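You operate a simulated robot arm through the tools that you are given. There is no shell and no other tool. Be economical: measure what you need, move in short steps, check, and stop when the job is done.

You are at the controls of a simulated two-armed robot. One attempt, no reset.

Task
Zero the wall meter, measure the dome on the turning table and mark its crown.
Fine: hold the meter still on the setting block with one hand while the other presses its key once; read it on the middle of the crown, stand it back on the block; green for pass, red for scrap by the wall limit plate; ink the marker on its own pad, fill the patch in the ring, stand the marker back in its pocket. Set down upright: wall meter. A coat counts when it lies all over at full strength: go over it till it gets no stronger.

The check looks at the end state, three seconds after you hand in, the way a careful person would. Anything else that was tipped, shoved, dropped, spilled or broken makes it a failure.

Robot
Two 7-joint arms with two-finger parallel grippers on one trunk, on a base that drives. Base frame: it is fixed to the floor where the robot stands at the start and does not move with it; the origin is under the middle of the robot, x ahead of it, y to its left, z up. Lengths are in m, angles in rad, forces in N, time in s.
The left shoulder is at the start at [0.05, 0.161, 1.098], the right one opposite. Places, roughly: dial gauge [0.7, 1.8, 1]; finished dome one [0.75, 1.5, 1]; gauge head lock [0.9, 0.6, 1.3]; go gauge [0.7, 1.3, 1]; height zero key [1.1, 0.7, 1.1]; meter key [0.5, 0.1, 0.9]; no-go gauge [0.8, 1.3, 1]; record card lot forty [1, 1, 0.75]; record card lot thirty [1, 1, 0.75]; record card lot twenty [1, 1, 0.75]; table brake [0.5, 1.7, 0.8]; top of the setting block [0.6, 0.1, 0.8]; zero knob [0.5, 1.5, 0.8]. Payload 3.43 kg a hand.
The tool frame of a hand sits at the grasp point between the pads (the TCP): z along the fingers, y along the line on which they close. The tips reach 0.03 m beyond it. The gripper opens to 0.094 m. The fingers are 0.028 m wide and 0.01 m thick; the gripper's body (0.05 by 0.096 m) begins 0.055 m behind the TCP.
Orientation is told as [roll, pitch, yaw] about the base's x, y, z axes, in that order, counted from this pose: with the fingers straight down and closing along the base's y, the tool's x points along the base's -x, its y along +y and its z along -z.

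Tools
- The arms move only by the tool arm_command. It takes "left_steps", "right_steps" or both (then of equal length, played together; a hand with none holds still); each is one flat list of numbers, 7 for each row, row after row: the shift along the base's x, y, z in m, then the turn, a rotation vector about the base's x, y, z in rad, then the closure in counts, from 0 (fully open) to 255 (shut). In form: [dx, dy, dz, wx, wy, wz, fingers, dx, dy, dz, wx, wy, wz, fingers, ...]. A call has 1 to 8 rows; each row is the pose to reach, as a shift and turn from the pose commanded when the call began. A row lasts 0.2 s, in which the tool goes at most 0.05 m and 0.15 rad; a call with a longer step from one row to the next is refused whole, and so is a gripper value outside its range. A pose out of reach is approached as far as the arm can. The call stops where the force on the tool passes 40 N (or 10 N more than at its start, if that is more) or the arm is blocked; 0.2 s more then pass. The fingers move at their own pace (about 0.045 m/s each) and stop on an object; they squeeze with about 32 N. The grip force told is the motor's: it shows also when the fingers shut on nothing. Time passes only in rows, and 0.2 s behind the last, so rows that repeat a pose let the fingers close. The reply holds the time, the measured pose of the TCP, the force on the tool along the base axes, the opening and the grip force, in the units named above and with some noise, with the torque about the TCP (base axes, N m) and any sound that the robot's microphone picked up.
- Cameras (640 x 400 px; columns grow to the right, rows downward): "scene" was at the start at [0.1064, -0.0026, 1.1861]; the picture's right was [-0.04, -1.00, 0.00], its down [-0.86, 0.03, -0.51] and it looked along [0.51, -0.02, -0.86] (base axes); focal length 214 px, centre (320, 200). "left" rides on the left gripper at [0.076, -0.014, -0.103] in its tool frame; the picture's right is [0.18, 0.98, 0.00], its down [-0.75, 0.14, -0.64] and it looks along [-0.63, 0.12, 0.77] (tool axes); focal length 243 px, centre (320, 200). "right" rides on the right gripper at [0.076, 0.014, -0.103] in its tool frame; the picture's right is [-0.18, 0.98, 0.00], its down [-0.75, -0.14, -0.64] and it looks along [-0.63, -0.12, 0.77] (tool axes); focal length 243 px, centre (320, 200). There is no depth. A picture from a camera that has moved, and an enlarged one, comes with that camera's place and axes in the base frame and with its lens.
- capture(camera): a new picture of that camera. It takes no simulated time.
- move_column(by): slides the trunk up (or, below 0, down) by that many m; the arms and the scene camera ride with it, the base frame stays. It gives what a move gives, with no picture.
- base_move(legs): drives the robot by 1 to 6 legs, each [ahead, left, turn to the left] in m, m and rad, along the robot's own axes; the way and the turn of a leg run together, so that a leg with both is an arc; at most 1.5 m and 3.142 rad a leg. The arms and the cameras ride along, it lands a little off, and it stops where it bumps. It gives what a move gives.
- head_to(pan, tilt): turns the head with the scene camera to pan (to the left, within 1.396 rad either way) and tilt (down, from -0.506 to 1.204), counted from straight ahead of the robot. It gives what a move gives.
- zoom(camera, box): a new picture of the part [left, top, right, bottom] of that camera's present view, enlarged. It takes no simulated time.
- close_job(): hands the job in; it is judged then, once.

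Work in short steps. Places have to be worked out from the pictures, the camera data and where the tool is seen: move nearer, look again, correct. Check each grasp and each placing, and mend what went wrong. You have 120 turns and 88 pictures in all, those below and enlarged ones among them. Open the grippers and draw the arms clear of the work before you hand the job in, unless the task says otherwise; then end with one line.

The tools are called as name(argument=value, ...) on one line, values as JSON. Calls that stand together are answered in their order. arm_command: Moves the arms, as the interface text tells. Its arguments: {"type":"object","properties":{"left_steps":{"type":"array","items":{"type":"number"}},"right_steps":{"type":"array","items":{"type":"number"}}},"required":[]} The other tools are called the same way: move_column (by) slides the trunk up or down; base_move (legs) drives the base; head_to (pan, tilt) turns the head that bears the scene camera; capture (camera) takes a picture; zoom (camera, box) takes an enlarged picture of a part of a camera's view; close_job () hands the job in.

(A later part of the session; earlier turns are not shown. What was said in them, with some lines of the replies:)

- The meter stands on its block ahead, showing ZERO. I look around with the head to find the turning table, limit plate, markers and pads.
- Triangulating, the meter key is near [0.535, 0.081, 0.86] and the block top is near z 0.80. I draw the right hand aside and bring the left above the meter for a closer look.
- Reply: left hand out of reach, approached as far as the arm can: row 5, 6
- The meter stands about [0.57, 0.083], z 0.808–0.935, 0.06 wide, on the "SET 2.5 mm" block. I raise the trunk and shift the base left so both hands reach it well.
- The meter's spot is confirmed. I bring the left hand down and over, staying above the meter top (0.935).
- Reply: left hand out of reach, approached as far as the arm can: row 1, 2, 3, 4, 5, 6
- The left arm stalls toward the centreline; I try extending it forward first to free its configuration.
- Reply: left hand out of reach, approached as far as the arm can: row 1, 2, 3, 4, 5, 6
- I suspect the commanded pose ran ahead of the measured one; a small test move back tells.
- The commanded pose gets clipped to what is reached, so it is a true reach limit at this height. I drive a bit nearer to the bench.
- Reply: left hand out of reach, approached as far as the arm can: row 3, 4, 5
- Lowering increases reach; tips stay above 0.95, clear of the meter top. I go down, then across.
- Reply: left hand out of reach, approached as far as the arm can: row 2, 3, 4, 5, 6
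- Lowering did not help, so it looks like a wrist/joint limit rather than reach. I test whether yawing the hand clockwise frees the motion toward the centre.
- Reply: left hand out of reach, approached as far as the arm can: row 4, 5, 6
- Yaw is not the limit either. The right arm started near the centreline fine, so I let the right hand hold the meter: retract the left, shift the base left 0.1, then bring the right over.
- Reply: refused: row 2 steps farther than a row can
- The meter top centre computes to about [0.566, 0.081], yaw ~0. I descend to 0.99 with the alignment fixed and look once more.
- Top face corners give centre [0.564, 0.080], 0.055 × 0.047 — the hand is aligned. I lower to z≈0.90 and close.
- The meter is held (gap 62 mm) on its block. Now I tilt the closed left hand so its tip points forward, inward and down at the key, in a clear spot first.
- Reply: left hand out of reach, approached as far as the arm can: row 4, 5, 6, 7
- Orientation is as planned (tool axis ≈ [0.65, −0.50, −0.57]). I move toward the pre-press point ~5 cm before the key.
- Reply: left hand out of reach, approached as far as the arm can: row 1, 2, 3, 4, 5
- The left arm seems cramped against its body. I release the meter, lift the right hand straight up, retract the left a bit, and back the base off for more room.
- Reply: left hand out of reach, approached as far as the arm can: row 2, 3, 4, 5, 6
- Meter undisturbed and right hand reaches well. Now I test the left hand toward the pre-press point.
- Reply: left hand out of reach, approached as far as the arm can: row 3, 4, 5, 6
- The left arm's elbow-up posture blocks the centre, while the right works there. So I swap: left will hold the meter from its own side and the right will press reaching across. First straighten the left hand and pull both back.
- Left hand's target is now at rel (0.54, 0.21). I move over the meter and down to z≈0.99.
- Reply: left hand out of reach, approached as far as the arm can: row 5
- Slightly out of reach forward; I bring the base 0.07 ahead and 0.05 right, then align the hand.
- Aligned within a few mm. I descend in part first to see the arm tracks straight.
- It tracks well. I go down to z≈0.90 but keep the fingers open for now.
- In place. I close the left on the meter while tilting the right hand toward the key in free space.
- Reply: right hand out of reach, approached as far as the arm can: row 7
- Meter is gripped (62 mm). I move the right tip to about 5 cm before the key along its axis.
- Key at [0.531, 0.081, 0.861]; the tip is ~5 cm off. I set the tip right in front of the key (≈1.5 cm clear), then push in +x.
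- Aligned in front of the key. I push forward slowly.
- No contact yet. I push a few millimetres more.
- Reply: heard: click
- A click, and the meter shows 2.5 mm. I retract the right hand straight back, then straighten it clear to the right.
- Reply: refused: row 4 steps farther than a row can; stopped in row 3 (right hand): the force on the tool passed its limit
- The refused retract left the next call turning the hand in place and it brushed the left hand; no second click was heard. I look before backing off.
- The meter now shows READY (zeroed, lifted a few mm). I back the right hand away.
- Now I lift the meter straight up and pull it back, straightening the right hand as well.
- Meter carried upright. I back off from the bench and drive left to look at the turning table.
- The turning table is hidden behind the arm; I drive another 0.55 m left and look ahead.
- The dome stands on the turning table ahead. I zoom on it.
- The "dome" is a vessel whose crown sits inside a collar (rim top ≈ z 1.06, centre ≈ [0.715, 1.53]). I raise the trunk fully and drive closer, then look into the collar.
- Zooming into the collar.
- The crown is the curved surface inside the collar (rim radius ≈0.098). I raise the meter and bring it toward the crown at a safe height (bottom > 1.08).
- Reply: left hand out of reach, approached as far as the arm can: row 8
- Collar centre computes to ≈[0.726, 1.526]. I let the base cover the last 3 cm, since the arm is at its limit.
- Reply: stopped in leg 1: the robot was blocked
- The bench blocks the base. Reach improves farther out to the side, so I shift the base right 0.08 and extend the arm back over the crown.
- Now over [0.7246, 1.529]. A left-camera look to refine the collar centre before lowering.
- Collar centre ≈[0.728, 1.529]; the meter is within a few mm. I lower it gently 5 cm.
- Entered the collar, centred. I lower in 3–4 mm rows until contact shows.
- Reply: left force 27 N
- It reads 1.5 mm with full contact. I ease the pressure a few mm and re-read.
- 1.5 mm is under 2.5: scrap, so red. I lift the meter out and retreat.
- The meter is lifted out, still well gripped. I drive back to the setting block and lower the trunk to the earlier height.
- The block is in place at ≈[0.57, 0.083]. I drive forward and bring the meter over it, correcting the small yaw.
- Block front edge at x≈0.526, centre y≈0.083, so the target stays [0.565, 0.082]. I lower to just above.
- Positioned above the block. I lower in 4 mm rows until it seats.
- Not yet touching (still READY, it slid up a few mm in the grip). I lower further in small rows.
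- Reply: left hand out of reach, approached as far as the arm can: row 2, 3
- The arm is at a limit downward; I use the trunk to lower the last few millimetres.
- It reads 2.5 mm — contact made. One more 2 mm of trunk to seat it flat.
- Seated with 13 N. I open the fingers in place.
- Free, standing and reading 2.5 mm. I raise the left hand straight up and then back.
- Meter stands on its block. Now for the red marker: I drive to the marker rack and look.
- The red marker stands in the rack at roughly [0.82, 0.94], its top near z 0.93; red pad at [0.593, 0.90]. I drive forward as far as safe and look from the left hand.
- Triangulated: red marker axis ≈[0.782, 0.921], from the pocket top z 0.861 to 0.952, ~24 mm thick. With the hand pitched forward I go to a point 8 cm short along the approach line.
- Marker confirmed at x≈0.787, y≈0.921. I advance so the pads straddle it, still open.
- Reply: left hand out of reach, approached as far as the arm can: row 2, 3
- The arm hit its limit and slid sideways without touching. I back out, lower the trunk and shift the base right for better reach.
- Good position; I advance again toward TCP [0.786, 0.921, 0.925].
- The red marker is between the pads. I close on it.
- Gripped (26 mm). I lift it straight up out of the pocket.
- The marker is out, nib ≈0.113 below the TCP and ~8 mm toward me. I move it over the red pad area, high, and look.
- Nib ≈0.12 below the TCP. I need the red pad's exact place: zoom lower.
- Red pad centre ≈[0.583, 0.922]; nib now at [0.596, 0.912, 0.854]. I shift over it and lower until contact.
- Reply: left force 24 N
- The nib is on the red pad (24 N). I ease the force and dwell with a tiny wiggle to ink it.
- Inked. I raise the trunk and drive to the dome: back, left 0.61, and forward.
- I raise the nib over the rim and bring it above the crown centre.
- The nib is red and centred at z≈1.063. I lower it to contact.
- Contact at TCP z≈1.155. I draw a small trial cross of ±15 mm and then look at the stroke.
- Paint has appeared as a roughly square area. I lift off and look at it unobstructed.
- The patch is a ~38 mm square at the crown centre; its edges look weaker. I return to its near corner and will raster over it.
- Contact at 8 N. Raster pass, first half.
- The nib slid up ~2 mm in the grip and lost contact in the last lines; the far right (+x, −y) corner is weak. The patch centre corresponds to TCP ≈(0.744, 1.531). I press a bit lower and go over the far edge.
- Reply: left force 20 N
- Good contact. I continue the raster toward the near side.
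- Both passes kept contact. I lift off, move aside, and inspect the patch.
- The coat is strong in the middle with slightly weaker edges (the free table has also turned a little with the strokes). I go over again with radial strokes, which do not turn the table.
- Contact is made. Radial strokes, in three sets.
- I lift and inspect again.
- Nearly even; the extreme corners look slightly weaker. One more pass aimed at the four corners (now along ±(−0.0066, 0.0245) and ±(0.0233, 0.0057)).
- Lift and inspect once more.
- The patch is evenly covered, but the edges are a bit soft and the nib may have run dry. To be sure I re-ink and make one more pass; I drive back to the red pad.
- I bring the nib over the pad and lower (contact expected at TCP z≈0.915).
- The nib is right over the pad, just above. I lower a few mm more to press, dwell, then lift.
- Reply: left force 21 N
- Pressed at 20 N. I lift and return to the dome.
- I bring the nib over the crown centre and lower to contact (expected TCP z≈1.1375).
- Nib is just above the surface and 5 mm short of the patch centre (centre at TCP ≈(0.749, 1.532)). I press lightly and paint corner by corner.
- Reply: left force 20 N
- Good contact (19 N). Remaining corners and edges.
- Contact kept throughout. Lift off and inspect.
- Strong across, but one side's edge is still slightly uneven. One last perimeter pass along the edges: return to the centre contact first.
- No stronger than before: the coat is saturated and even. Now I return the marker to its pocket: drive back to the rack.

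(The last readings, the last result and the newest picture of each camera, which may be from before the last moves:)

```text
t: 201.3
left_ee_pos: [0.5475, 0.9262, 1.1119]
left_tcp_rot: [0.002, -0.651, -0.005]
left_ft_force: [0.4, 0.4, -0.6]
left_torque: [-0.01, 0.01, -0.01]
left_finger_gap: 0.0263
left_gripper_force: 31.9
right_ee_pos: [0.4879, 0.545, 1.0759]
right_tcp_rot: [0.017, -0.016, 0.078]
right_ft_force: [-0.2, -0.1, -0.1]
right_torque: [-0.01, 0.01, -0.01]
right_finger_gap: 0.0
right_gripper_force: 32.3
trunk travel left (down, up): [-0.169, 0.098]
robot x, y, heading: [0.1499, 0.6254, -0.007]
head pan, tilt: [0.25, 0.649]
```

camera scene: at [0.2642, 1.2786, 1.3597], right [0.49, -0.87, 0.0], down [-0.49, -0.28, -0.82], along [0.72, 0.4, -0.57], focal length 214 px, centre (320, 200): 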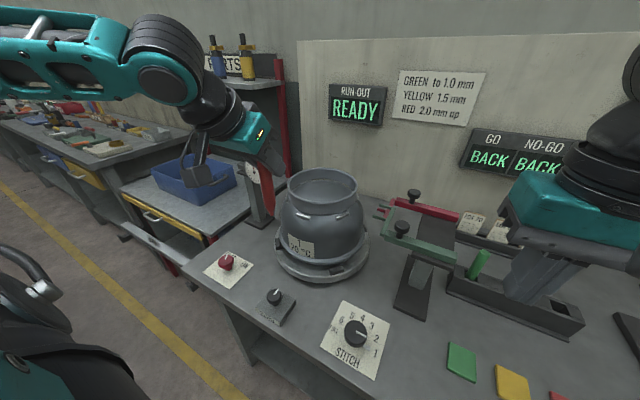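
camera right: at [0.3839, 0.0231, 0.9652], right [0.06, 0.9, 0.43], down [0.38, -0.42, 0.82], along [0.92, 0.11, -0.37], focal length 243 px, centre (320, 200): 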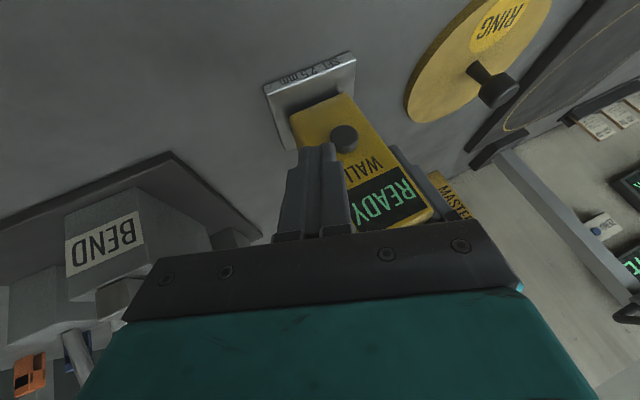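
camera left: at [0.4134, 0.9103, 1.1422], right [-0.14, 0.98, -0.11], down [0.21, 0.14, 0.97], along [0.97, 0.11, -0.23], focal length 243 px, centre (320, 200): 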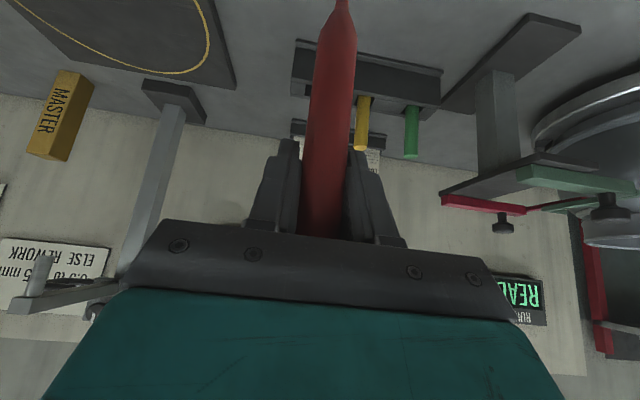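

I carry the marker above its pocket, nib still ~5 cm over the rack top.

arm_command(left_steps=[0.045, -0.001, -0.015, 0, 0, 0, 255, 0.09, -0.002, -0.03, 0, 0, 0, 255, 0.135, -0.003, -0.045, 0, 0, 0, 255, 0.18, -0.004, -0.06, 0, 0, 0, 255, 0.222, -0.0046, -0.075, 0, 0, 0, 255, 0.2385, -0.0046, -0.1, 0, 0, 0, 255])

zoom(camera="scene", box=[220, 110, 340, 185])

capture(camera="left")

```text
t: 202.7
left_ee_pos: [0.787, 0.9241, 1.0127]
left_tcp_rot: [0.0, -0.65, -0.007]
left_ft_force: [0.0, -0.2, -0.3]
left_torque: [0.03, 0.03, 0.0]
left_finger_gap: 0.0262
left_gripper_force: 31.7
right_ee_pos: [0.4886, 0.5454, 1.076]
right_tcp_rot: [0.015, -0.016, 0.079]
right_ft_force: [0.1, 0.9, -0.4]
right_torque: [0.01, -0.02, -0.01]
right_finger_gap: 0.0
right_gripper_force: 31.3
trunk travel left (down, up): [-0.169, 0.098]
robot x, y, heading: [0.1461, 0.6292, -0.003]
head pan, tilt: [0.25, 0.649]
```

```text
5.33 times, centred on (280, 148) of scene
camera zoom: at [0.2725, 0.6486, 1.2604], right [0.24, -0.97, 0.0], down [-0.59, -0.15, -0.8], along [0.77, 0.19, -0.6], focal length 1144 px, centre (533, 480)
```

zoom: 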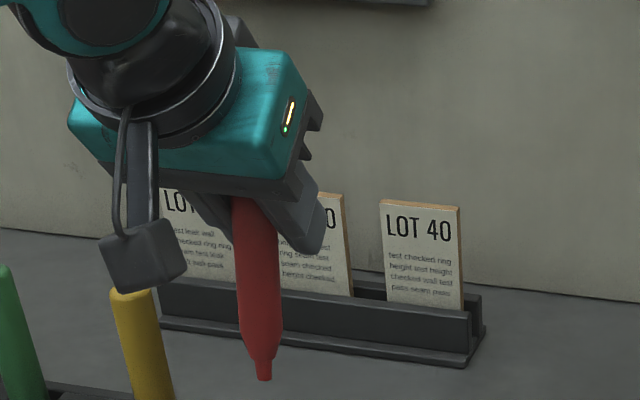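

```text
3 pictures are left
camera left: at [0.6641, 0.9105, 1.0483], right [-0.14, 0.98, -0.11], down [0.21, 0.14, 0.97], along [0.97, 0.11, -0.23], focal length 243 px, centre (320, 200)
```

left: 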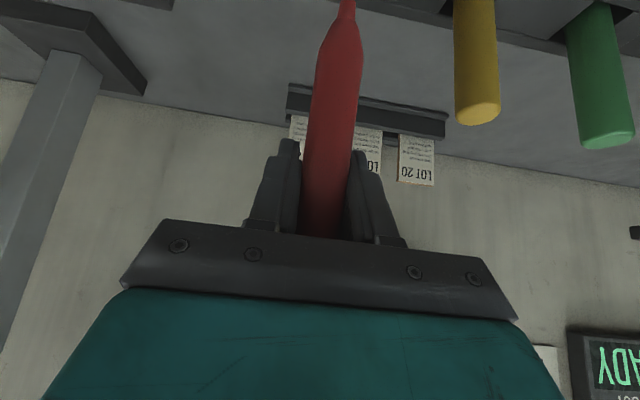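

Triangulating, the nib is 23 mm nearer me than the TCP: the marker has tilted ~12° in the grip. I pitch the hand by −0.2 rad to stand it vertical again.

arm_command(left_steps=[0.001, 0, 0, 0, -0.1, 0, 255, 0.003, 0, 0, 0, -0.2, 0, 255, 0.003, 0, 0, 0, -0.2, 0, 255])

zoom(camera="scene", box=[220, 120, 340, 195])

```text
t: 203.5
left_ee_pos: [0.7889, 0.923, 1.0118]
left_tcp_rot: [0.001, -0.851, -0.008]
left_ft_force: [-0.4, 0.6, -0.9]
left_torque: [-0.01, 0.01, 0.02]
left_finger_gap: 0.0263
left_gripper_force: 31.7
right_ee_pos: [0.4882, 0.5449, 1.0759]
right_tcp_rot: [0.018, -0.016, 0.079]
right_ft_force: [-0.3, 0.0, 0.4]
right_torque: [0.01, 0.03, -0.01]
right_finger_gap: 0.0
right_gripper_force: 31.9
trunk travel left (down, up): [-0.169, 0.098]
robot x, y, heading: [0.1446, 0.6265, -0.001]
head pan, tilt: [0.25, 0.649]
```

```text
5.33 times, centred on (280, 158) of scene
camera zoom: at [0.2723, 0.6484, 1.2604], right [0.24, -0.97, 0.0], down [-0.59, -0.15, -0.8], along [0.77, 0.19, -0.6], focal length 1144 px, centre (533, 427)
```

zoom: 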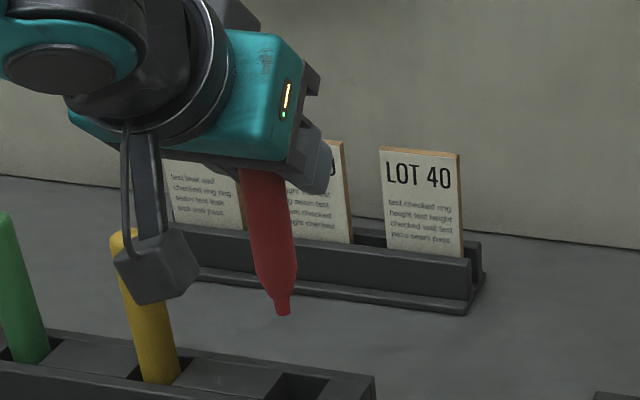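

The marker is vertical again, nib [0.784, 0.923] and pocket ≈[0.787, 0.923]. I lower into the pocket gradually.

arm_command(left_steps=[0.003, 0, -0.02, 0, 0, 0, 255, 0.003, 0, -0.04, 0, 0, 0, 255, 0.003, 0, -0.055, 0, 0, 0, 255, 0.003, 0, -0.07, 0, 0, 0, 255, 0.003, 0, -0.08, 0, 0, 0, 255])

```text
t: 204.7
left_ee_pos: [0.7916, 0.9204, 0.9331]
left_tcp_rot: [0.004, -0.853, -0.005]
left_ft_force: [-1.3, -0.3, -0.7]
left_torque: [0.01, -0.01, -0.03]
left_finger_gap: 0.0261
left_gripper_force: 31.9
right_ee_pos: [0.488, 0.5451, 1.0761]
right_tcp_rot: [0.018, -0.016, 0.078]
right_ft_force: [-0.3, -0.1, -0.4]
right_torque: [0.04, 0.01, -0.01]
right_finger_gap: 0.0002
right_gripper_force: 32.3
trunk travel left (down, up): [-0.169, 0.098]
robot x, y, heading: [0.1486, 0.6282, -0.003]
head pan, tilt: [0.25, 0.649]
```

No resistance — entering. I lower further.

arm_command(left_steps=[0, 0, -0.007, 0, 0, 0, 255, 0, 0, -0.014, 0, 0, 0, 255, 0, 0, -0.02, 0, 0, 0, 255, 0, 0, -0.025, 0, 0, 0, 255])

```text
t: 205.7
left_ee_pos: [0.7913, 0.9218, 0.9099]
left_tcp_rot: [0.001, -0.852, -0.007]
left_ft_force: [0.5, -0.3, -0.4]
left_torque: [0.01, 0.04, 0.01]
left_finger_gap: 0.0262
left_gripper_force: 32.3
right_ee_pos: [0.4876, 0.5455, 1.0766]
right_tcp_rot: [0.017, -0.016, 0.078]
right_ft_force: [0.1, 0.3, -0.1]
right_torque: [0.0, 0.0, 0.01]
right_finger_gap: 0.0
right_gripper_force: 31.6
trunk travel left (down, up): [-0.169, 0.098]
robot x, y, heading: [0.1474, 0.6306, -0.001]
head pan, tilt: [0.25, 0.649]
```

Still free; a few mm more.

arm_command(left_steps=[0, 0, -0.003, 0, 0, 0, 255, 0, 0, -0.006, 0, 0, 0, 255])

zoom(camera="scene", box=[220, 120, 340, 195])

```text
t: 206.3
left_ee_pos: [0.7892, 0.9228, 0.9067]
left_tcp_rot: [0.004, -0.851, -0.007]
left_ft_force: [-0.2, 0.3, 0.6]
left_torque: [0.03, 0.0, -0.02]
left_finger_gap: 0.0263
left_gripper_force: 32.1
left hand out of reach, approached as far as the arm can: row 1, 2
right_ee_pos: [0.4875, 0.5442, 1.0764]
right_tcp_rot: [0.018, -0.015, 0.079]
right_ft_force: [0.3, -0.7, 0.2]
right_torque: [-0.01, 0.0, 0.02]
right_finger_gap: 0.0001
right_gripper_force: 31.8
trunk travel left (down, up): [-0.169, 0.098]
robot x, y, heading: [0.1493, 0.6277, -0.003]
head pan, tilt: [0.25, 0.649]
```

```text
5.33 times, centred on (280, 158) of scene
camera zoom: at [0.2723, 0.6485, 1.2604], right [0.24, -0.97, 0.0], down [-0.59, -0.15, -0.8], along [0.77, 0.19, -0.6], focal length 1144 px, centre (533, 427)
```

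zoom: 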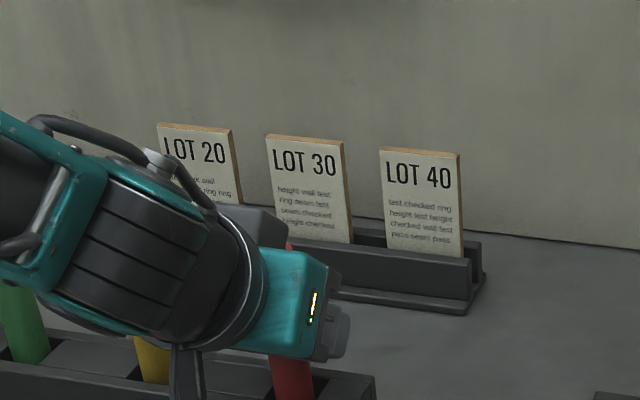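

The marker is in its pocket. The arm is at its limit, so the trunk gives the last few millimetres.

move_column(by=-0.005)

```text
t: 206.9
left_ee_pos: [0.7864, 0.9225, 0.9017]
left_tcp_rot: [0.005, -0.853, -0.006]
left_ft_force: [-0.5, 0.5, -1.0]
left_torque: [-0.01, 0.0, 0.01]
left_finger_gap: 0.026
left_gripper_force: 32.0
right_ee_pos: [0.4871, 0.5446, 1.0711]
right_tcp_rot: [0.017, -0.018, 0.078]
right_ft_force: [0.1, -0.6, -0.3]
right_torque: [0.02, 0.0, 0.01]
right_finger_gap: 0.0
right_gripper_force: 32.3
trunk travel left (down, up): [-0.164, 0.103]
robot x, y, heading: [0.1494, 0.6283, -0.002]
head pan, tilt: [0.25, 0.649]
```

Close to the bottom; I open to 68 mm gap and let it settle.

arm_command(left_steps=[0, 0, 0, 0, 0, 0, 150, 0, 0, 0, 0, 0, 0, 100, 0, 0, 0, 0, 0, 0, 70, 0, 0, 0, 0, 0, 0, 70])

arm_command(left_steps=[-0.022, 0, 0.02, 0, 0, 0, 70, -0.045, 0, 0.04, 0, 0, 0, 70, -0.075, 0, 0.07, 0, 0, 0, 70, -0.1, 0, 0.1, 0, 0, 0, 70, -0.14, 0, 0.13, 0, 0, 0, 70, -0.18, 0, 0.15, 0, 0, 0, 0, -0.22, 0, 0.16, 0, 0, 0, 0])

zoom(camera="scene", box=[200, 110, 360, 210])

```text
t: 207.9
left_ee_pos: [0.7884, 0.9223, 0.903]
left_tcp_rot: [0.004, -0.852, -0.007]
left_ft_force: [0.5, -0.8, 0.3]
left_torque: [-0.02, 0.0, 0.01]
left_finger_gap: 0.0681
left_gripper_force: 0.1
right_ee_pos: [0.4876, 0.5451, 1.0713]
right_tcp_rot: [0.018, -0.015, 0.078]
right_ft_force: [0.4, -0.1, -0.4]
right_torque: [-0.03, -0.02, -0.01]
right_finger_gap: 0.0
right_gripper_force: 31.7
trunk travel left (down, up): [-0.164, 0.103]
robot x, y, heading: [0.1482, 0.6272, 0.0]
head pan, tilt: [0.25, 0.649]
```

```text
t: 209.5
left_ee_pos: [0.5659, 0.9244, 1.062]
left_tcp_rot: [0.004, -0.852, -0.008]
left_ft_force: [0.6, 0.9, 0.0]
left_torque: [-0.01, -0.02, -0.01]
left_finger_gap: 0.0941
left_gripper_force: 0.2
right_ee_pos: [0.4875, 0.5468, 1.0713]
right_tcp_rot: [0.019, -0.014, 0.077]
right_ft_force: [-0.2, -0.3, -0.7]
right_torque: [0.01, 0.0, 0.03]
right_finger_gap: 0.0001
right_gripper_force: 32.1
trunk travel left (down, up): [-0.164, 0.103]
robot x, y, heading: [0.1478, 0.6282, -0.006]
head pan, tilt: [0.25, 0.649]
```

```text
4.00 times, centred on (280, 160) of scene
camera zoom: at [0.2718, 0.6488, 1.2555], right [0.24, -0.97, 0.0], down [-0.59, -0.15, -0.8], along [0.77, 0.19, -0.6], focal length 858 px, centre (480, 360)
```

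zoom: 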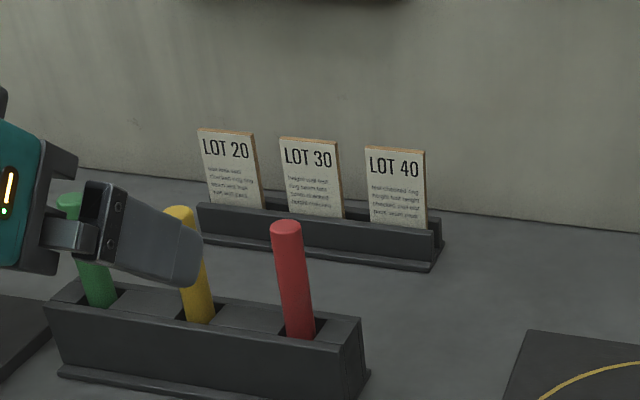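

The red marker stands in its pocket as before. I open the right gripper and drive the robot back clear of the bench.

arm_command(right_steps=[0, 0, 0, 0, 0, 0, 0, 0, 0, 0, 0, 0, 0, 0, 0, 0, 0, 0, 0, 0, 0, 0, 0, 0, 0, 0, 0, 0], left_steps=[-0.02, 0, 0.01, 0, 0, 0, 0, -0.04, 0, 0.02, 0, 0, 0, 0, -0.06, 0, 0.03, 0, 0, 0, 0, -0.06, 0, 0.03, 0, 0, 0, 0])

base_move(legs=[[-0.2, 0, 0]])

```text
t: 210.5
left_ee_pos: [0.5302, 0.9327, 1.1029]
left_tcp_rot: [0.002, -0.851, -0.008]
left_ft_force: [-0.9, 0.1, -0.1]
left_torque: [0.01, 0.01, 0.02]
left_finger_gap: 0.0941
left_gripper_force: 0.2
left hand out of reach, approached as far as the arm can: row 2, 3, 4
right_ee_pos: [0.4892, 0.5455, 1.0713]
right_tcp_rot: [0.019, -0.018, 0.081]
right_ft_force: [0.5, -0.3, 0.1]
right_torque: [0.02, 0.0, 0.0]
right_finger_gap: 0.0863
right_gripper_force: 0.1
trunk travel left (down, up): [-0.164, 0.103]
robot x, y, heading: [0.1432, 0.6292, -0.001]
head pan, tilt: [0.25, 0.649]
```

```text
t: 212.1
left_ee_pos: [0.3302, 0.9329, 1.103]
left_tcp_rot: [0.004, -0.851, -0.005]
left_ft_force: [0.2, 0.4, 0.7]
left_torque: [0.03, -0.01, -0.02]
left_finger_gap: 0.094
left_gripper_force: 0.1
right_ee_pos: [0.2888, 0.5477, 1.0724]
right_tcp_rot: [0.017, -0.016, 0.082]
right_ft_force: [-0.6, 0.6, 0.6]
right_torque: [-0.01, 0.0, 0.0]
right_finger_gap: 0.094
right_gripper_force: 0.0
trunk travel left (down, up): [-0.164, 0.103]
robot x, y, heading: [-0.0508, 0.6266, 0.001]
head pan, tilt: [0.25, 0.649]
```

Both arms are clear and open, so I hand the job in.

close_job()

```text
The job is handed in.
```

I zeroed the meter on its block, where it read 2.5 mm, then read 1.5 mm on the crown, which is scrap. I filled the crown patch in red, going over it until it looked no stronger (its edges stay a little soft), and stood the meter back on its block and the red marker back in its pocket. Two things to know: the hands brushed once after the key press, which shifted the held meter a few millimetres but pressed nothing a second time, and the free turning table turned somewhat under the strokes.
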